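You operate a simulated robot arm through the tools that you are given. There is no shell and no other tool. Be economical: measure what you need, move in short steps, check, and stop when the job is done.

You run a simulated robot arm. Do the job below in one go: nothing can be reset, and whatever is moved stays where it is left.

Task
Take the brass rack pin and put it on the smear tile.

The check looks at the end state, three seconds after you hand in, the way a careful person would. Anything else that was tipped, shoved, dropped, spilled or broken makes it a failure.

Robot
A 7-joint arm with a two-finger parallel gripper, fixed in place. Base frame: the origin is at the foot of the arm, x ahead of it, y to its left, z up; the work surface is at about z = 0. Lengths are in m, angles in rad, forces in N, time in s.
With the tool pointing down near the work surface it reaches from about 0.24 to 0.62 m from the base axis. Its first joint turns from -1.152 to 1.152 rad. Payload 2.6 kg.
Tool frame: the origin (TCP) lies between the finger pads and is the grasp point; the fingertips stand 0.03 m ahead of it; z points along the fingers, y is the line along which they close. Largest opening 0.094 m; finger width 0.028, thickness 0.01; the body of the gripper, 0.05 by 0.096 m, starts 0.055 m behind the TCP.
Orientation is that of the tool frame in the base frame, as a unit quaternion [w, x, y, z]. With the fingers straight down and closing along the base's y, the tool's x points along the base's -x, its y along +y and its z along -z.

Tools
- The arm moves only by the tool drive_tool. Its argument "moves" is text: rows parted by semicolons, each of 7 numbers parted by spaces: the gripper command, from -1 (fully open) to 1 (shut), values between in proportion, then the shift along the tool's x, y, z in cm, then the turn, a rotation vector about the tool's x, y, z in rad. In form: gripper dx dy dz ax ay az; .... A call has 1 to 10 rows; each row shifts and turns the commanded pose from where the row before left it, along the tool's axes as they then stand. Rows are played at 5 a second. More than 0.05 m and 0.15 rad between two rows, or a gripper value outside its range, and nothing of the call is played. A pose out of reach is approached as far as the arm can. The call stops where the force on the tool passes 40 N (or 10 N more than at its start, if that is more) or the arm is blocked; 0.2 s more then pass. Each finger travels about 0.072 m/s and halts on what it meets, pressing with about 36 N; the grip force reading is that of the motor and also rises with nothing between the fingers. The clock runs only during rows and for 0.2 s after the last one: add rows that do not move to give the fingers time. It gives the time, the measured TCP pose, the force on the tool (base axes), the opening and the grip force at its end, in the units of the frame above (readings bear some noise), and new pictures: "pictures" is both (left out), scene, wrist or none.
- Cameras (640 x 400 px; columns grow to the right, rows downward): "scene" is fixed at [0.0099, 0.4087, 0.5628]; the picture's right is [-0.93, -0.36, 0.00], its down [-0.25, 0.64, -0.73] and it looks along [0.26, -0.68, -0.69] (base axes); focal length 272 px, centre (320, 200). "wrist" rides on the gripper at [-0.037, 0, -0.058] in the tool frame; the picture's right is [0.00, -1.00, 0.00], its down [0.97, 0.00, -0.24] and it looks along [0.24, 0.00, 0.97] (tool axes); focal length 218 px, centre (320, 200). There is no depth. A picture from a camera that has moved, and an enlarged one, comes with that camera's place and axes in the base frame and with its lens. The place of the scene camera against the robot may be out by one fixed shift of up to 0.025 m in any direction.
- enlarge(camera, box): a new picture of the part [left, top, right, bottom] of that camera's present view, enlarged. No time passes.
- hand_in(): hands the job in; it is judged then, once.

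Go step by step. Nothing tells you positions but the pictures and the camera data: compare them with the known pose of the tool, close in by small moves and look again before you grip or let go. The budget is 90 turns and 150 pictures, counting those below and the enlarged ones. Unless the task says otherwise, let go and move clear before handing in, and close with one line.

The tools are called after "Emit:" as a command line: name --argument value ..., lists and objects as JSON in quotes. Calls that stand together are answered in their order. drive_tool: Moves the arm, as the interface text tells. Its arguments: {"type":"object","properties":{"moves":{"type":"string"},"pictures":{"type":"string","enum":["both","scene","wrist","none"]}},"required":["moves"]} The other tools are called the same way: enlarge (camera, box) takes an enlarged picture of a part of a camera's view; hand_in () hands the job in.

At the start:

```text
t: 0.0
tool_pos: [0.3496, -0.1987, 0.2693]
orientation: [0.0, 0.0, 1.0, -0.001]
force: [0.0, -0.1, 0.2]
gripper_width: 0.094
gripper_force: 0.0
```

scene: 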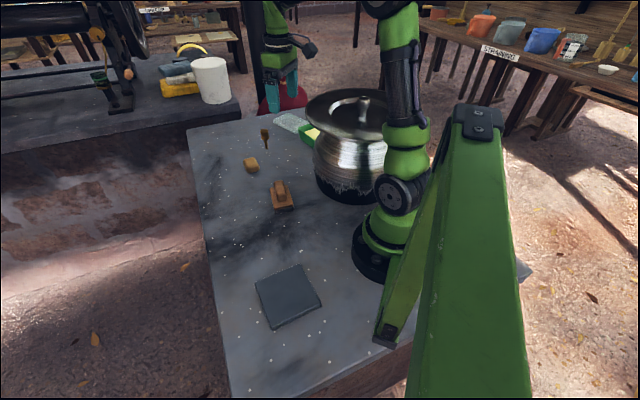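
wrist: 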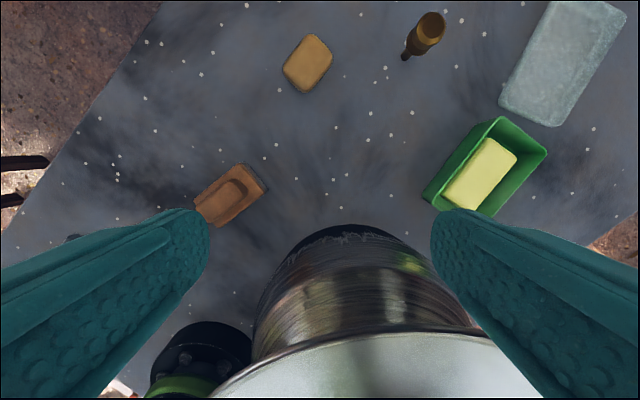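

I see a brass-looking pin standing near the far edge, plus a slate tile, a pale tile, a pot and small blocks. I'll enlarge to identify them.

Emit:
enlarge --camera "scene" --box '[220, 80, 380, 220]'

Emit:
enlarge --camera "wrist" --box '[340, 0, 640, 220]'

Emit:
enlarge --camera "scene" --box '[220, 240, 380, 350]'

```text
2.86 times, centred on (300, 150) of scene
camera zoom: at [0.0099, 0.4087, 0.5628], right [-0.93, -0.36, 0.0], down [-0.25, 0.64, -0.73], along [0.26, -0.68, -0.69], focal length 776 px, centre (377, 343)
```

zoom: 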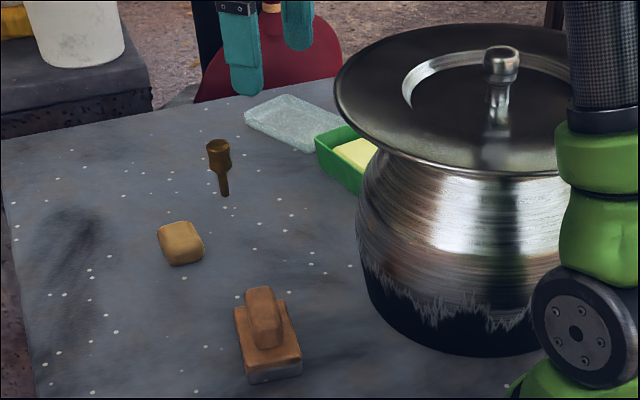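

```text
1.82 times, centred on (490, 110) of wrist
camera zoom: at [0.3877, -0.2009, 0.3257], right [0.0, -1.0, 0.0], down [-0.97, 0.0, 0.24], along [-0.24, 0.0, -0.97], focal length 397 px, centre (11, 364)
```

zoom: 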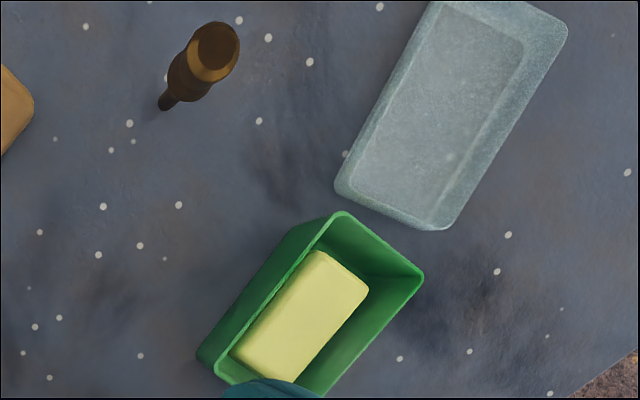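

```text
3.64 times, centred on (300, 295) of scene
camera zoom: at [0.0099, 0.4087, 0.5628], right [-0.93, -0.36, 0.0], down [-0.25, 0.64, -0.73], along [0.26, -0.68, -0.69], focal length 988 px, centre (393, -146)
```

zoom: 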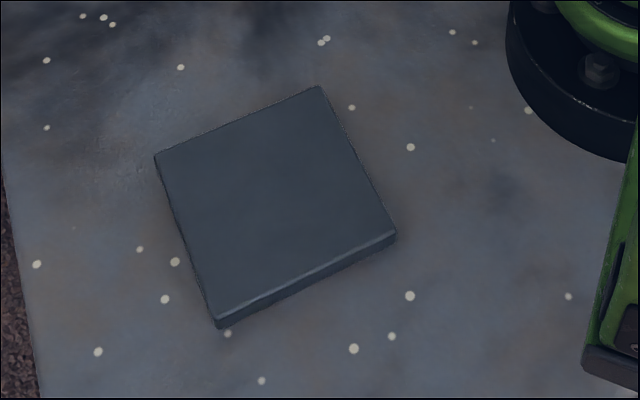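

The pin stands upright, thin end down, at about (0.503, -0.31), 8 cm tall. The flat slate square at about (0.17, 0.19) looks like the smear tile. First I'll get a closer look at the pin.

Emit:
drive_tool --moves "-1 -2.5 -2.75 0.5 0 0 0; -1 -2.5 -2.75 0.5 0 0 0; -1 -2.5 -2.75 1 0 0 0; -1 -2.5 -2.75 1 0 0 0; -1 0 0 0 0 0 0; -1 0 0 0 0 0 0"

```text
t: 1.4
tool_pos: [0.4509, -0.3123, 0.2375]
orientation: [0.0, 0.0, 1.0, 0.0]
force: [-0.3, -0.3, -0.3]
gripper_width: 0.094
gripper_force: 0.1
camera wrist: at [0.4886, -0.3137, 0.2958], right [0.0, -1.0, 0.0], down [-0.97, 0.0, 0.24], along [-0.24, 0.0, -0.97], focal length 218 px, centre (320, 200)
```

scene: 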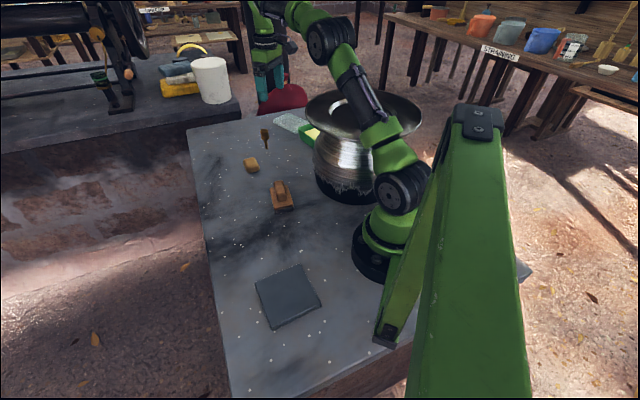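
wrist: 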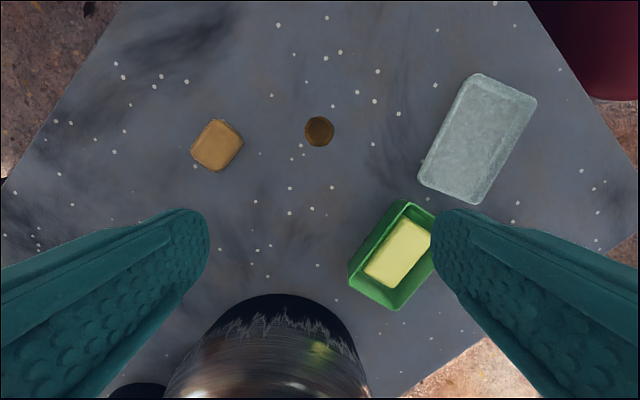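

The pin head shows straight up in the wrist view. The arm reaches past the pot lid, so I'll check the clearance there before lowering.

Emit:
enlarge --camera "scene" --box '[230, 0, 440, 220]'

Emit:
enlarge --camera "wrist" --box '[270, 90, 370, 170]'

```text
1.82 times, centred on (335, 110) of scene
camera zoom: at [0.0099, 0.4087, 0.5628], right [-0.93, -0.36, 0.0], down [-0.25, 0.64, -0.73], along [0.26, -0.68, -0.69], focal length 494 px, centre (293, 364)
```

zoom: 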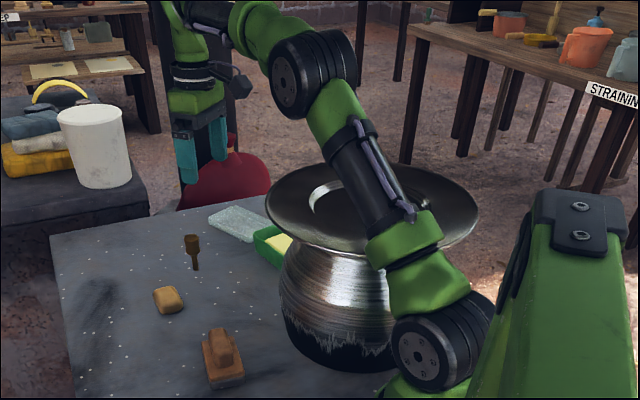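

```text
5.00 times, centred on (320, 130) of wrist
camera zoom: at [0.4886, -0.3137, 0.2958], right [0.0, -1.0, 0.0], down [-0.97, 0.0, 0.24], along [-0.24, 0.0, -0.97], focal length 1091 px, centre (320, 550)
```

zoom: 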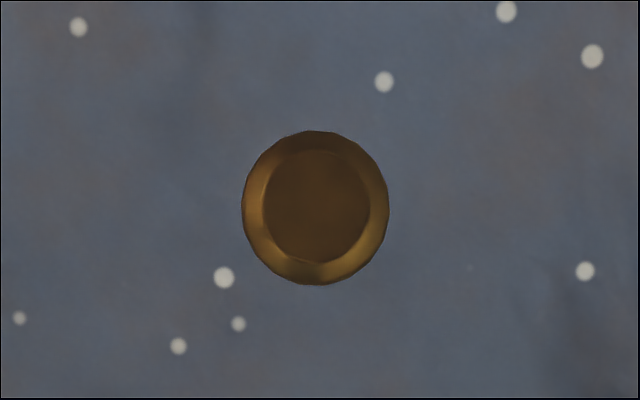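

The pin is at (0.502, -0.313) with a 28 mm head and its top at z≈0.08. The lid is wide and at z≈0.23 under the arm's path, so I'll yaw the tool radial and tilt it outward about 0.3 rad to keep the elbow high.

Emit:
drive_tool --moves "-0.4 0 0 0 0 0 0.14; -0.4 0 0 0 0 0 0.14; -0.4 0 0 0 0 0 0.14; -0.4 0 0 0 0 0 0.13; -0.4 0 0 0 0 -0.1 0; -0.4 0 0 0 0 -0.1 0; -0.4 0 0 0 0 -0.1 0; -0.4 0 0 0 0 0 0; -0.4 0 0 0 0 0 0"

```text
t: 3.4
tool_pos: [0.4507, -0.3096, 0.2379]
orientation: [0.143, 0.269, 0.952, -0.041]
force: [-1.5, -0.2, -0.6]
gripper_width: 0.0659
gripper_force: 0.0
camera wrist: at [0.4664, -0.3205, 0.3042], right [-0.52, -0.85, 0.0], down [-0.85, 0.52, -0.06], along [0.05, -0.03, -1.0], focal length 218 px, centre (320, 200)
```

scene: 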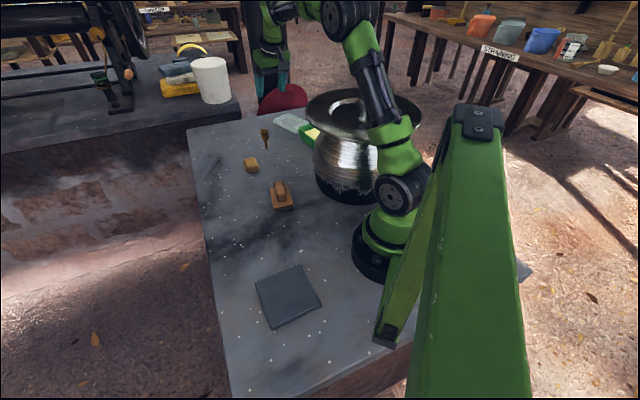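
wrist: 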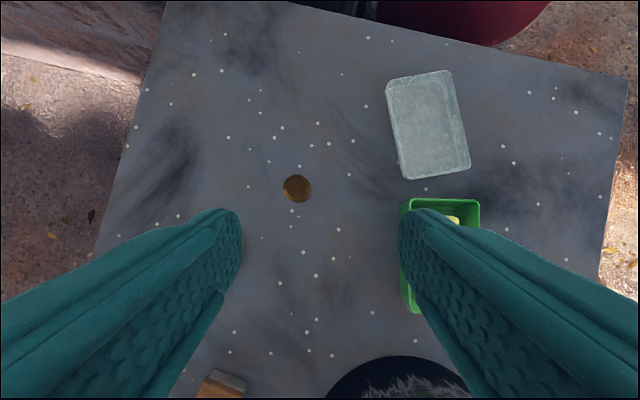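

Clearance looks better and the pin fix agrees, at (0.501, -0.3135). Next I'll move above it and come down part way.

Emit:
drive_tool --moves "-0.4 -2.14 1.14 0.66 0 0 0; -0.4 -2.14 1.14 0.66 0 0 0; -0.4 0 0 0 0 0 0; -0.4 1.06 0 3.44 0 0 0; -0.4 1.06 0 3.44 0 0 0; -0.4 0.9 0 2.8 0 0 0; -0.4 0 0 0 0 0 0; -0.4 0 0 0 0 0 0"

```text
t: 5.2
tool_pos: [0.5001, -0.3115, 0.1352]
orientation: [0.144, 0.269, 0.951, -0.041]
force: [-0.4, 0.7, -0.4]
gripper_width: 0.0658
gripper_force: 0.1
camera wrist: at [0.5162, -0.3242, 0.2008], right [-0.52, -0.85, 0.0], down [-0.85, 0.52, -0.06], along [0.05, -0.03, -1.0], focal length 218 px, centre (320, 200)
```

scene: 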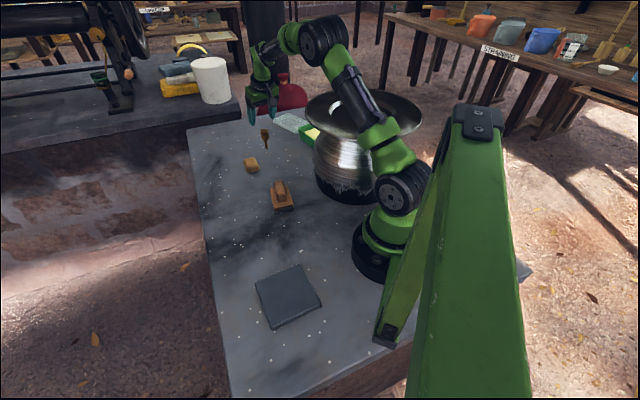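
wrist: 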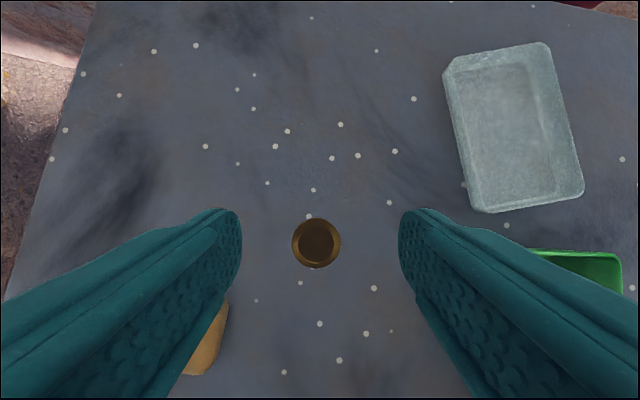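

The pin is centred between the fingers and the arm clears the lid. I'll lower the tool so the pads surround the head.

Emit:
drive_tool --moves "-0.4 0.5 0.05 2.2 0 0 0; -0.4 0.5 0.05 2.2 0 0 0; -0.4 0.6 0.05 2.1 0 0 0; -0.4 0 0 0 0 0 0; -0.4 0 0 0 0 0 0"

Emit:
enlarge --camera "scene" --box '[220, 20, 420, 180]'

```text
t: 6.4
tool_pos: [0.5061, -0.3139, 0.0695]
orientation: [0.144, 0.269, 0.952, -0.04]
force: [0.6, 1.3, 0.7]
gripper_width: 0.0656
gripper_force: 0.0
camera wrist: at [0.5208, -0.3256, 0.1349], right [-0.52, -0.85, 0.0], down [-0.85, 0.52, -0.06], along [0.05, -0.03, -1.0], focal length 218 px, centre (320, 200)
```

scene: 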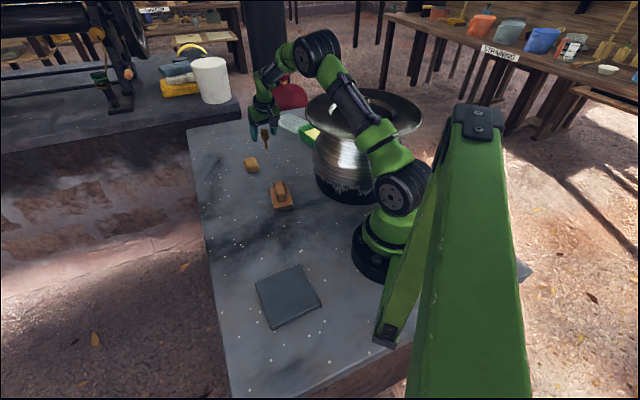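
wrist: 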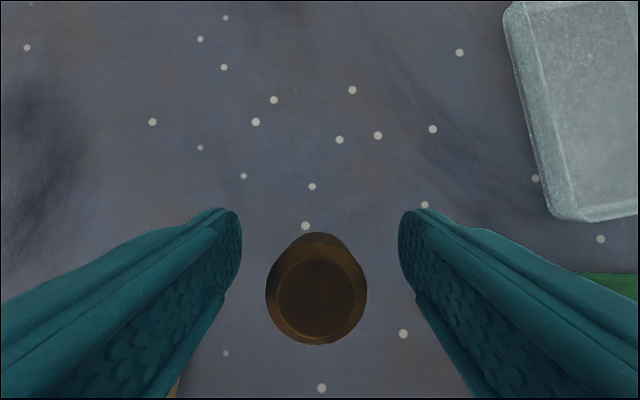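

```text
2.50 times, centred on (320, 100) of scene
camera zoom: at [0.0099, 0.4087, 0.5628], right [-0.93, -0.36, 0.0], down [-0.25, 0.64, -0.73], along [0.26, -0.68, -0.69], focal length 679 px, centre (320, 450)
```

zoom: 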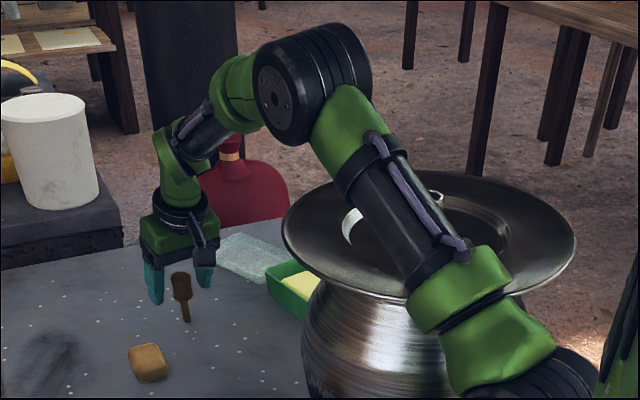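

The head sits between the pads in both views. I'll close the gripper.

Emit:
drive_tool --moves "0.2 0 0 0 0 0 0; 0.6 0 0 0 0 0 0; 1 0 0 0 0 0 0; 1 0 0 0 0 0 0; 1 0 0 0 0 0 0"

```text
t: 7.6
tool_pos: [0.5047, -0.3142, 0.0702]
orientation: [0.144, 0.269, 0.952, -0.04]
force: [-0.8, -0.1, 0.0]
gripper_width: 0.0296
gripper_force: 35.8
camera wrist: at [0.5208, -0.3256, 0.1351], right [-0.52, -0.85, 0.0], down [-0.85, 0.52, -0.06], along [0.05, -0.03, -1.0], focal length 218 px, centre (320, 200)
```

scene: 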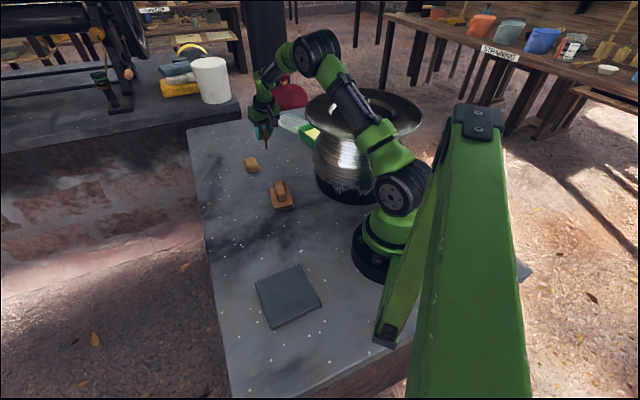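
wrist: 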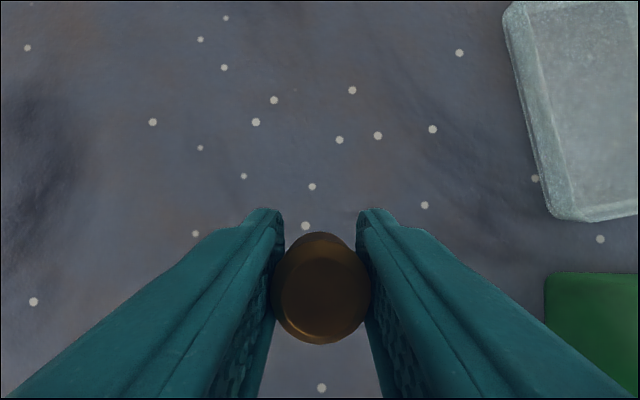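

Gripped: width 0.0296 and the pin hasn't shifted. Now I'll lift straight up.

Emit:
drive_tool --moves "1 -0.3 0 -0.95 0 0 0; 1 -0.6 0 -1.9 0 0 0; 1 -0.9 0 -2.86 0 0 0; 1 -0.9 0 -2.86 0 0 0; 1 -0.9 0 -2.86 0 0 0; 1 -0.9 0 -2.86 0 0 0; 1 0 0 0 0 0 0; 1 0 0 0 0 0 0"

```text
t: 9.4
tool_pos: [0.5049, -0.3157, 0.2205]
orientation: [0.144, 0.269, 0.951, -0.041]
force: [-0.1, 0.1, -1.2]
gripper_width: 0.029
gripper_force: 36.2
camera wrist: at [0.5201, -0.3275, 0.2855], right [-0.52, -0.85, 0.0], down [-0.85, 0.52, -0.06], along [0.05, -0.03, -1.0], focal length 218 px, centre (320, 200)
```

scene: 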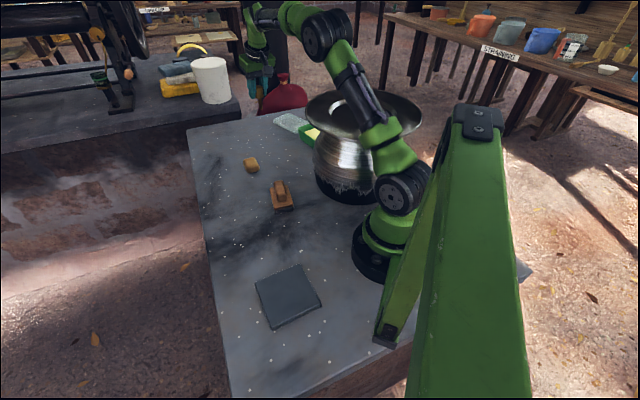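
wrist: 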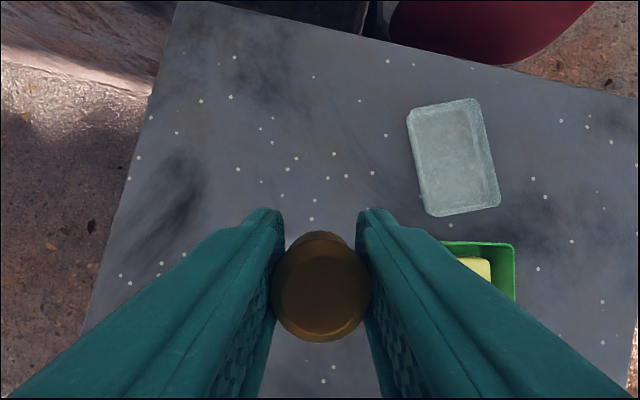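

The pin is held and upright. I'll carry it at height with the orientation unchanged, around the front toward the slate tile.

Emit:
drive_tool --moves "1 2.53 1.46 -0.78 0 0 0; 1 2.53 1.46 -0.78 0 0 0; 1 2.53 1.46 -0.78 0 0 0; 1 2.53 1.46 -0.78 0 0 0; 1 2.53 1.46 -0.78 0 0 0; 1 2.53 1.46 -0.78 0 0 0; 1 2.53 1.46 -0.78 0 0 0; 1 2.53 1.46 -0.78 0 0 0; 1 0 0 0 0 0 0"

```text
t: 11.4
tool_pos: [0.387, -0.104, 0.2174]
orientation: [0.143, 0.269, 0.952, -0.04]
force: [-0.2, -0.3, -0.2]
gripper_width: 0.0291
gripper_force: 36.0
camera wrist: at [0.4025, -0.1154, 0.2839], right [-0.52, -0.85, 0.0], down [-0.85, 0.52, -0.06], along [0.05, -0.03, -1.0], focal length 218 px, centre (320, 200)
```

scene: 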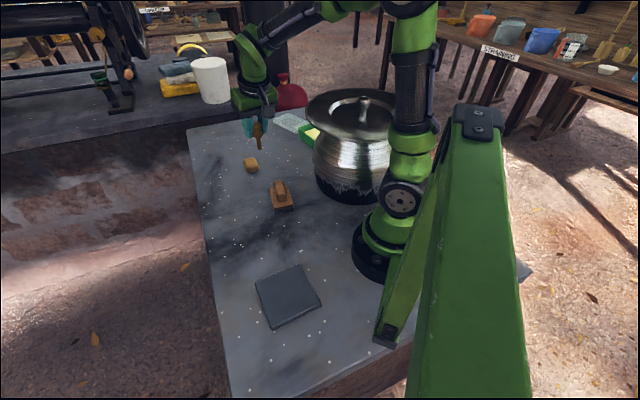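
wrist: 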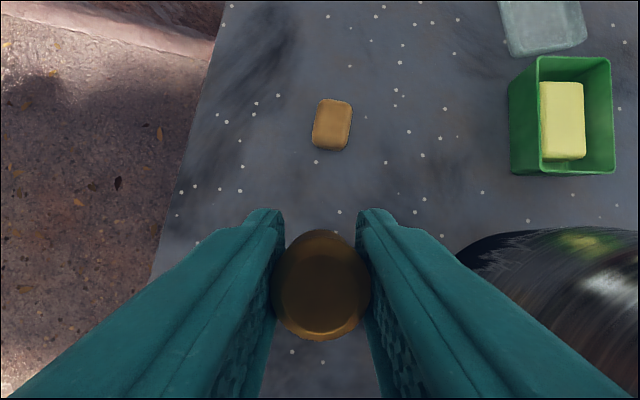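

The hold is steady. I'll continue toward the tile's near side, stopping to look.

Emit:
drive_tool --moves "1 2.53 1.46 -0.78 0 0 0; 1 2.53 1.46 -0.78 0 0 0; 1 2.53 1.46 -0.78 0 0 0; 1 2.53 1.46 -0.78 0 0 0; 1 2.53 1.46 -0.78 0 0 0; 1 0 0 0 0 0 0"

```text
t: 12.8
tool_pos: [0.3107, 0.0256, 0.2185]
orientation: [0.144, 0.269, 0.952, -0.041]
force: [0.9, -0.2, -0.1]
gripper_width: 0.0287
gripper_force: 36.4
camera wrist: at [0.3276, 0.0151, 0.2842], right [-0.52, -0.85, 0.0], down [-0.85, 0.52, -0.06], along [0.05, -0.03, -1.0], focal length 218 px, centre (320, 200)
```

scene: 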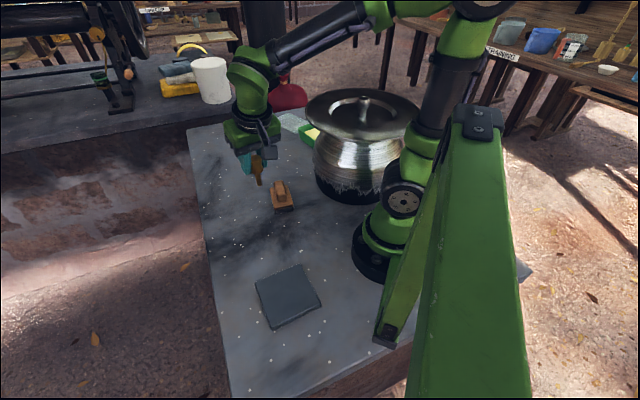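
wrist: 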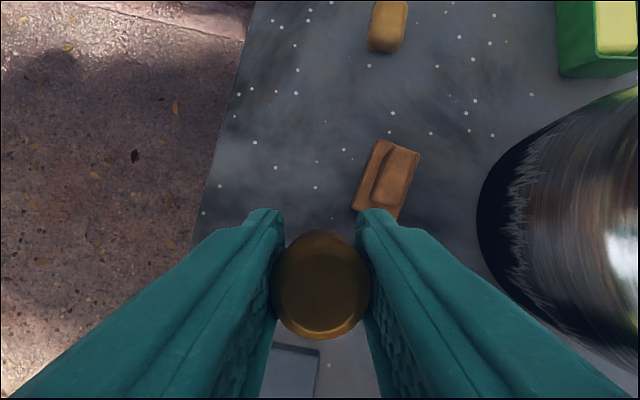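

The tile's near corner shows at about (0.19, 0.10). I'll keep moving and measure it again.

Emit:
drive_tool --moves "1 2.7 1.0 -0.84 0 0 0; 1 2.7 1.0 -0.84 0 0 0; 1 2.7 1.0 -0.84 0 0 0; 1 2.7 1.0 -0.84 0 0 0; 1 0 0 0 0 0 0; 1 0 0 0 0 0 0"

```text
t: 14.2
tool_pos: [0.2367, 0.1209, 0.2181]
orientation: [0.144, 0.268, 0.952, -0.041]
force: [0.6, 0.1, -0.1]
gripper_width: 0.0287
gripper_force: 36.3
camera wrist: at [0.2533, 0.1098, 0.2841], right [-0.52, -0.85, 0.0], down [-0.85, 0.52, -0.06], along [0.05, -0.03, -1.0], focal length 218 px, centre (320, 200)
```

scene: 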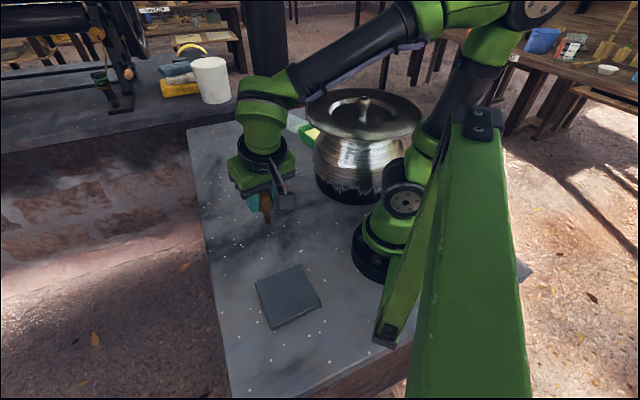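
wrist: 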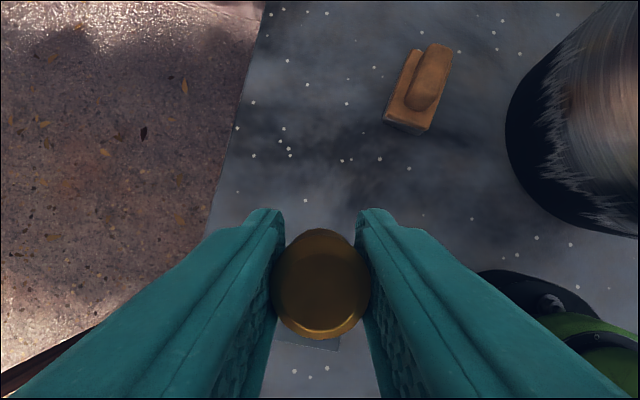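

The opposite corner is at about (0.10, 0.175), so the tile is about 0.117 m square, centred near (0.183, 0.183). I'll move over it to (0.19, 0.185).

Emit:
drive_tool --moves "1 2.33 1.0 -0.72 0 0 0; 1 2.33 1.0 -0.72 0 0 0; 1 2.33 1.0 -0.72 0 0 0; 1 0 0 0 0 0 0; 1 0 0 0 0 0 0"

```text
t: 15.4
tool_pos: [0.1891, 0.1839, 0.2206]
orientation: [0.144, 0.268, 0.952, -0.04]
force: [0.5, 0.6, 0.3]
gripper_width: 0.0284
gripper_force: 35.9
camera wrist: at [0.205, 0.1727, 0.2857], right [-0.52, -0.85, 0.0], down [-0.85, 0.52, -0.06], along [0.05, -0.03, -1.0], focal length 218 px, centre (320, 200)
```

scene: 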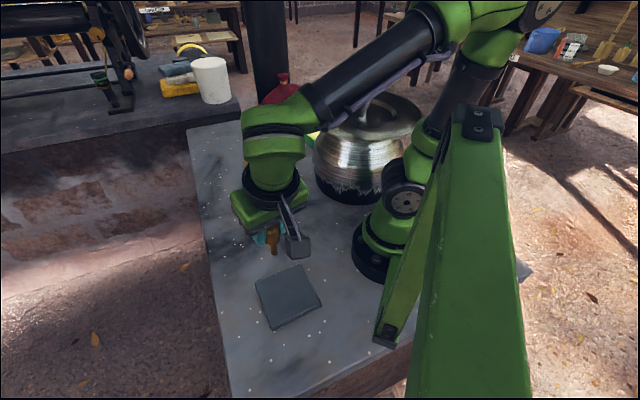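
wrist: 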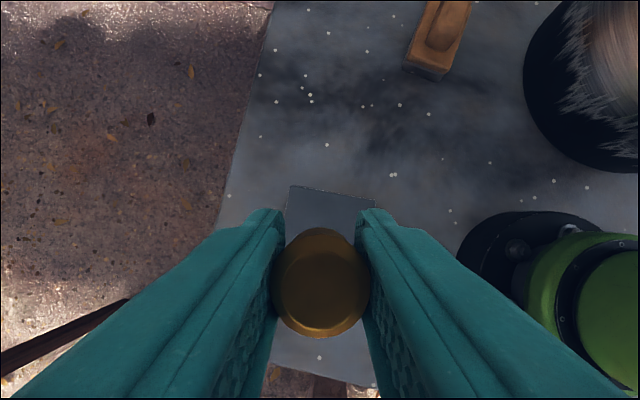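

The tile is now measured directly, with its centre near (0.178, 0.180), and the tool is over it. I'll lower to z≈0.10 with the same tilt.

Emit:
drive_tool --moves "1 0.88 0 2.87 0 0 0; 1 0.88 0 2.87 0 0 0; 1 0.88 0 2.87 0 0 0; 1 0.88 0 2.87 0 0 0; 1 0 0 0 0 0 0; 1 0 0 0 0 0 0"

Emit:
enlarge --camera "scene" --box '[220, 200, 380, 340]'

```text
t: 16.8
tool_pos: [0.188, 0.1831, 0.1006]
orientation: [0.144, 0.269, 0.951, -0.04]
force: [-0.1, 0.3, -0.7]
gripper_width: 0.028
gripper_force: 36.2
camera wrist: at [0.2041, 0.1719, 0.1656], right [-0.52, -0.85, 0.0], down [-0.85, 0.52, -0.06], along [0.05, -0.03, -1.0], focal length 218 px, centre (320, 200)
```

scene: 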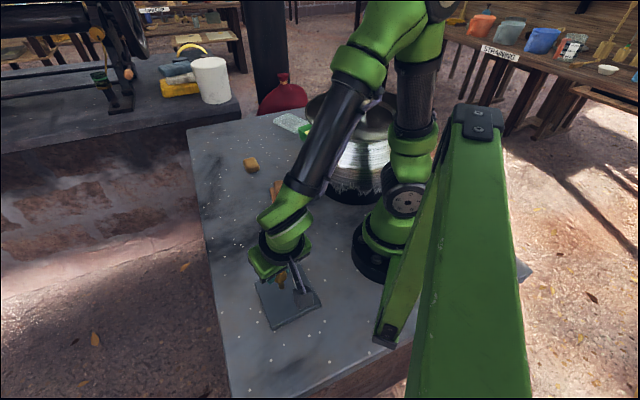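
wrist: 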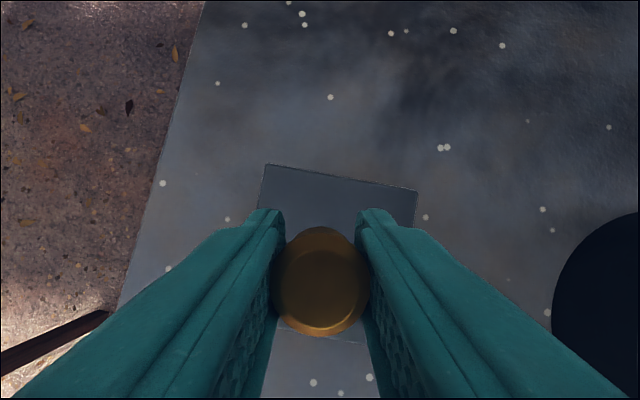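

```text
2.86 times, centred on (300, 270) of scene
camera zoom: at [0.0099, 0.4087, 0.5628], right [-0.93, -0.36, 0.0], down [-0.25, 0.64, -0.73], along [0.26, -0.68, -0.69], focal length 776 px, centre (377, 0)
```

zoom: 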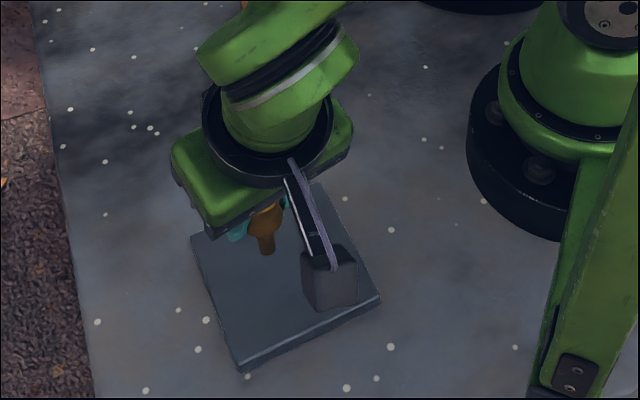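

The pin tip is above the tile, well inside its edges. I'll lower in fine steps and watch the force.

Emit:
drive_tool --moves "1 0.1 0 0.33 0 0 0; 1 0.1 0 0.33 0 0 0; 1 0.1 0 0.33 0 0 0; 1 0.07 0 0.24 0 0 0; 1 0 0 0 0 0 0; 1 0 0 0 0 0 0" --pictures "none"

Emit:
enlarge --camera "scene" --box '[245, 245, 335, 325]'

```text
t: 18.2
tool_pos: [0.1879, 0.1847, 0.0867]
orientation: [0.144, 0.268, 0.952, -0.041]
force: [0.7, 0.3, -1.0]
gripper_width: 0.0284
gripper_force: 35.7
```

```text
5.00 times, centred on (290, 285) of scene
camera zoom: at [0.0099, 0.4087, 0.5628], right [-0.93, -0.36, 0.0], down [-0.25, 0.64, -0.73], along [0.26, -0.68, -0.69], focal length 1358 px, centre (470, -225)
```

zoom: 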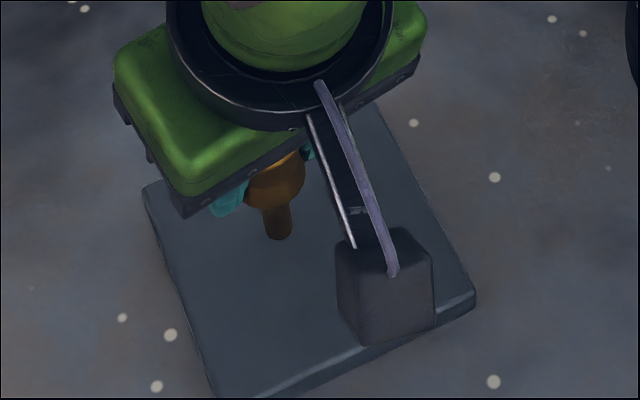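

Emit:
drive_tool --moves "1 0.045 0 0.143 0 0 0; 1 0.045 0 0.143 0 0 0; 1 0 0 0 0 0 0; 1 0 0 0 0 0 0" --pictures "none"

```text
t: 19.2
tool_pos: [0.1901, 0.1841, 0.0828]
orientation: [0.144, 0.269, 0.952, -0.039]
force: [-1.9, -0.1, 27.8]
gripper_width: 0.0283
gripper_force: 36.2
```

The tip met the tile at z≈0.083. I'll ease the load off.

Emit:
drive_tool --moves "1 -0.02 0 -0.07 0 0 0; 1 0 0 0 0 0 0; 1 0 0 0 0 0 0" --pictures "none"

```text
t: 20.0
tool_pos: [0.1902, 0.1845, 0.0841]
orientation: [0.143, 0.269, 0.951, -0.04]
force: [4.2, 2.8, 12.2]
gripper_width: 0.0283
gripper_force: 36.1
```

Emit:
drive_tool --moves "1 -0.014 0 -0.045 0 0 0; 1 0 0 0 0 0 0; 1 0 0 0 0 0 0" --pictures "wrist"

Emit:
enlarge --camera "scene" --box '[245, 245, 335, 325]'

```text
t: 20.8
tool_pos: [0.1904, 0.1838, 0.0837]
orientation: [0.143, 0.269, 0.952, -0.042]
force: [-0.5, 1.4, 4.0]
gripper_width: 0.028
gripper_force: 35.9
camera wrist: at [0.2051, 0.1729, 0.1498], right [-0.52, -0.85, 0.0], down [-0.85, 0.52, -0.06], along [0.05, -0.03, -1.0], focal length 218 px, centre (320, 200)
```

wrist: 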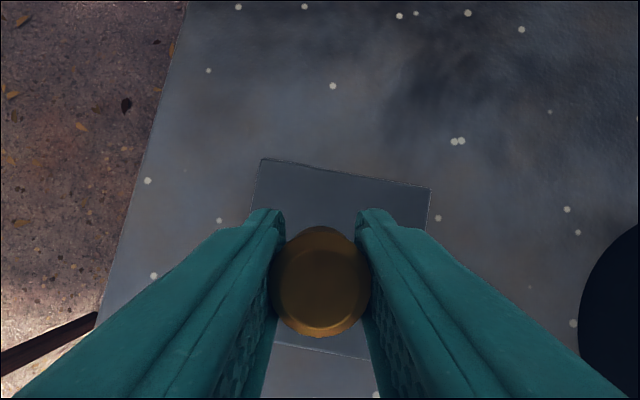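

```text
5.00 times, centred on (290, 285) of scene
camera zoom: at [0.0099, 0.4087, 0.5628], right [-0.93, -0.36, 0.0], down [-0.25, 0.64, -0.73], along [0.26, -0.68, -0.69], focal length 1358 px, centre (470, -225)
```

zoom: 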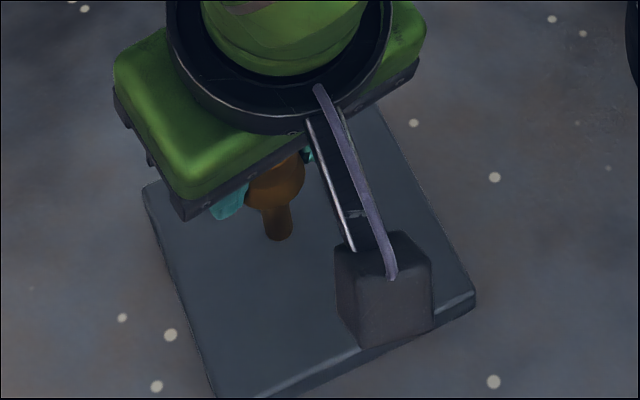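

Emit:
enlarge --camera "wrist" --box '[260, 210, 380, 350]'

```text
2.86 times, centred on (320, 280) of wrist
camera zoom: at [0.2051, 0.1729, 0.1498], right [-0.52, -0.85, 0.0], down [-0.85, 0.52, -0.06], along [0.05, -0.03, -1.0], focal length 624 px, centre (320, -29)
```

zoom: 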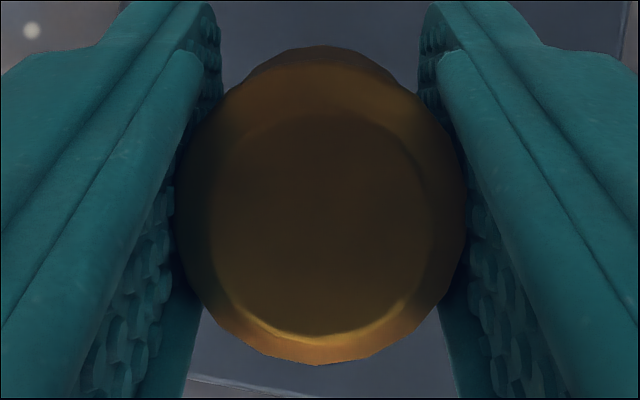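

Light contact (about 4 N), and the pin looks upright and fully inside the tile. I'll open the fingers gently.

Emit:
drive_tool --moves "0.4 0 0 0 0 0 0; 0.36 0 0 0 0 0 0; 0.32 0 0 0 0 0 0; 0.25 0 0 0 0 0 0; 0.15 0 0 0 0 0 0; 0.0 0 0 0 0 0 0; -0.2 0 0 0 0 0 0; -0.4 0 0 0 0 0 0; -0.4 0 0 0 0 0 0"

Emit:
enlarge --camera "scene" --box '[245, 245, 335, 325]'

```text
t: 22.8
tool_pos: [0.1893, 0.1843, 0.0852]
orientation: [0.144, 0.268, 0.952, -0.041]
force: [-0.6, -0.6, -0.5]
gripper_width: 0.0656
gripper_force: 0.0
camera wrist: at [0.2055, 0.1732, 0.1502], right [-0.52, -0.85, 0.0], down [-0.85, 0.52, -0.06], along [0.05, -0.03, -1.0], focal length 218 px, centre (320, 200)
```

scene: 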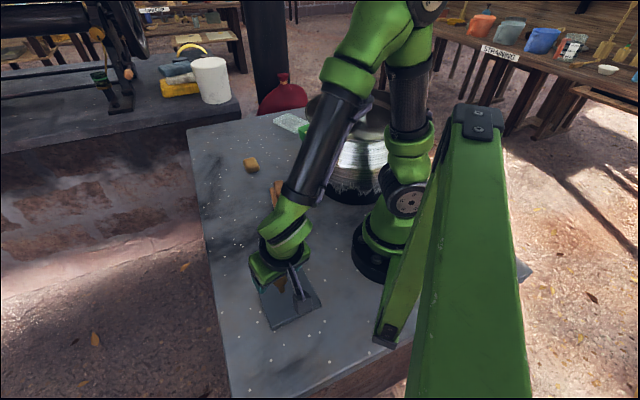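
wrist: 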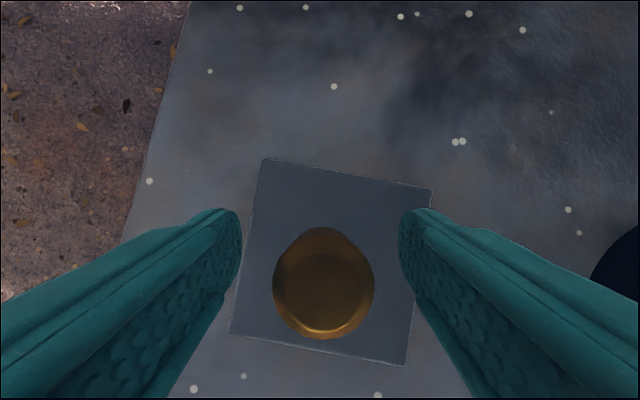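

```text
5.00 times, centred on (290, 285) of scene
camera zoom: at [0.0099, 0.4087, 0.5628], right [-0.93, -0.36, 0.0], down [-0.25, 0.64, -0.73], along [0.26, -0.68, -0.69], focal length 1358 px, centre (470, -225)
```

zoom: 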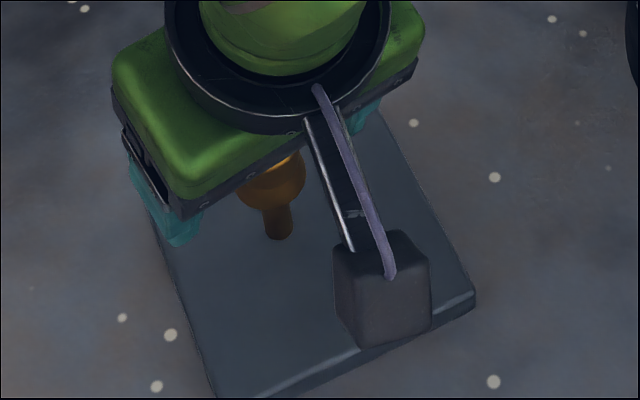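

The pin stands free on the tile. I'll raise the tool straight up, clear of it.

Emit:
drive_tool --moves "-0.4 -0.3 0 -0.95 0 0 0; -0.4 -0.6 0 -1.9 0 0 0; -0.4 -0.75 0 -2.4 0 0 0; -0.4 -0.88 0 -2.86 0 0 0; -0.4 -0.88 0 -2.86 0 0 0; -0.4 -0.88 0 -2.86 0 0 0; -0.4 0 0 0 0 0 0; -0.4 0 0 0 0 0 0"

Emit:
enlarge --camera "scene" --box '[220, 200, 380, 340]'

```text
t: 24.6
tool_pos: [0.1901, 0.1828, 0.2301]
orientation: [0.144, 0.268, 0.952, -0.041]
force: [0.4, -1.0, -0.2]
gripper_width: 0.0659
gripper_force: 0.1
camera wrist: at [0.2051, 0.1715, 0.2965], right [-0.52, -0.85, 0.0], down [-0.85, 0.52, -0.06], along [0.05, -0.03, -1.0], focal length 218 px, centre (320, 200)
```

scene: 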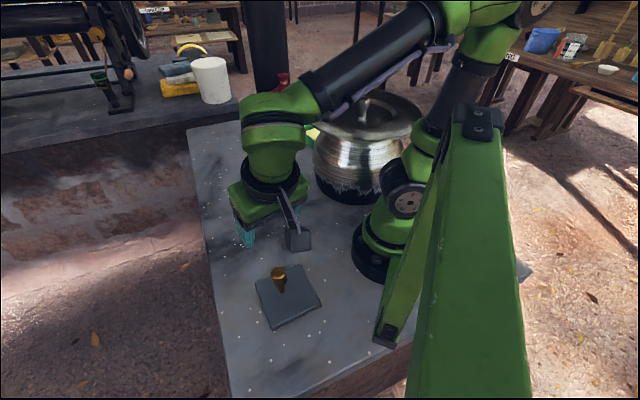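
wrist: 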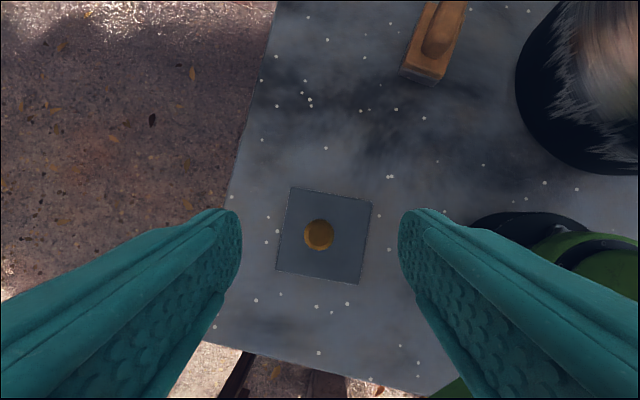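

```text
2.86 times, centred on (300, 270) of scene
camera zoom: at [0.0099, 0.4087, 0.5628], right [-0.93, -0.36, 0.0], down [-0.25, 0.64, -0.73], along [0.26, -0.68, -0.69], focal length 776 px, centre (377, 0)
```

zoom: 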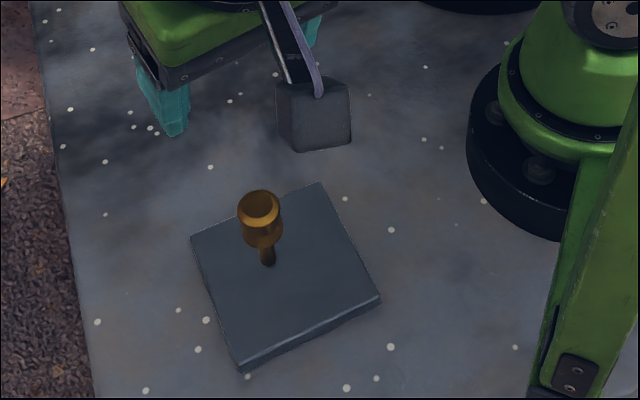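

The brass pin stands upright on the slate tile, well inside its edges. The gripper is clear and nothing else has moved, so I'm handing in.

Emit:
hand_in

```text
The job is handed in.
```

The brass rack pin is standing upright on the dark slate square, which I took to be the smear tile since nothing was labelled, and the job is handed in; nothing else appeared to have moved.
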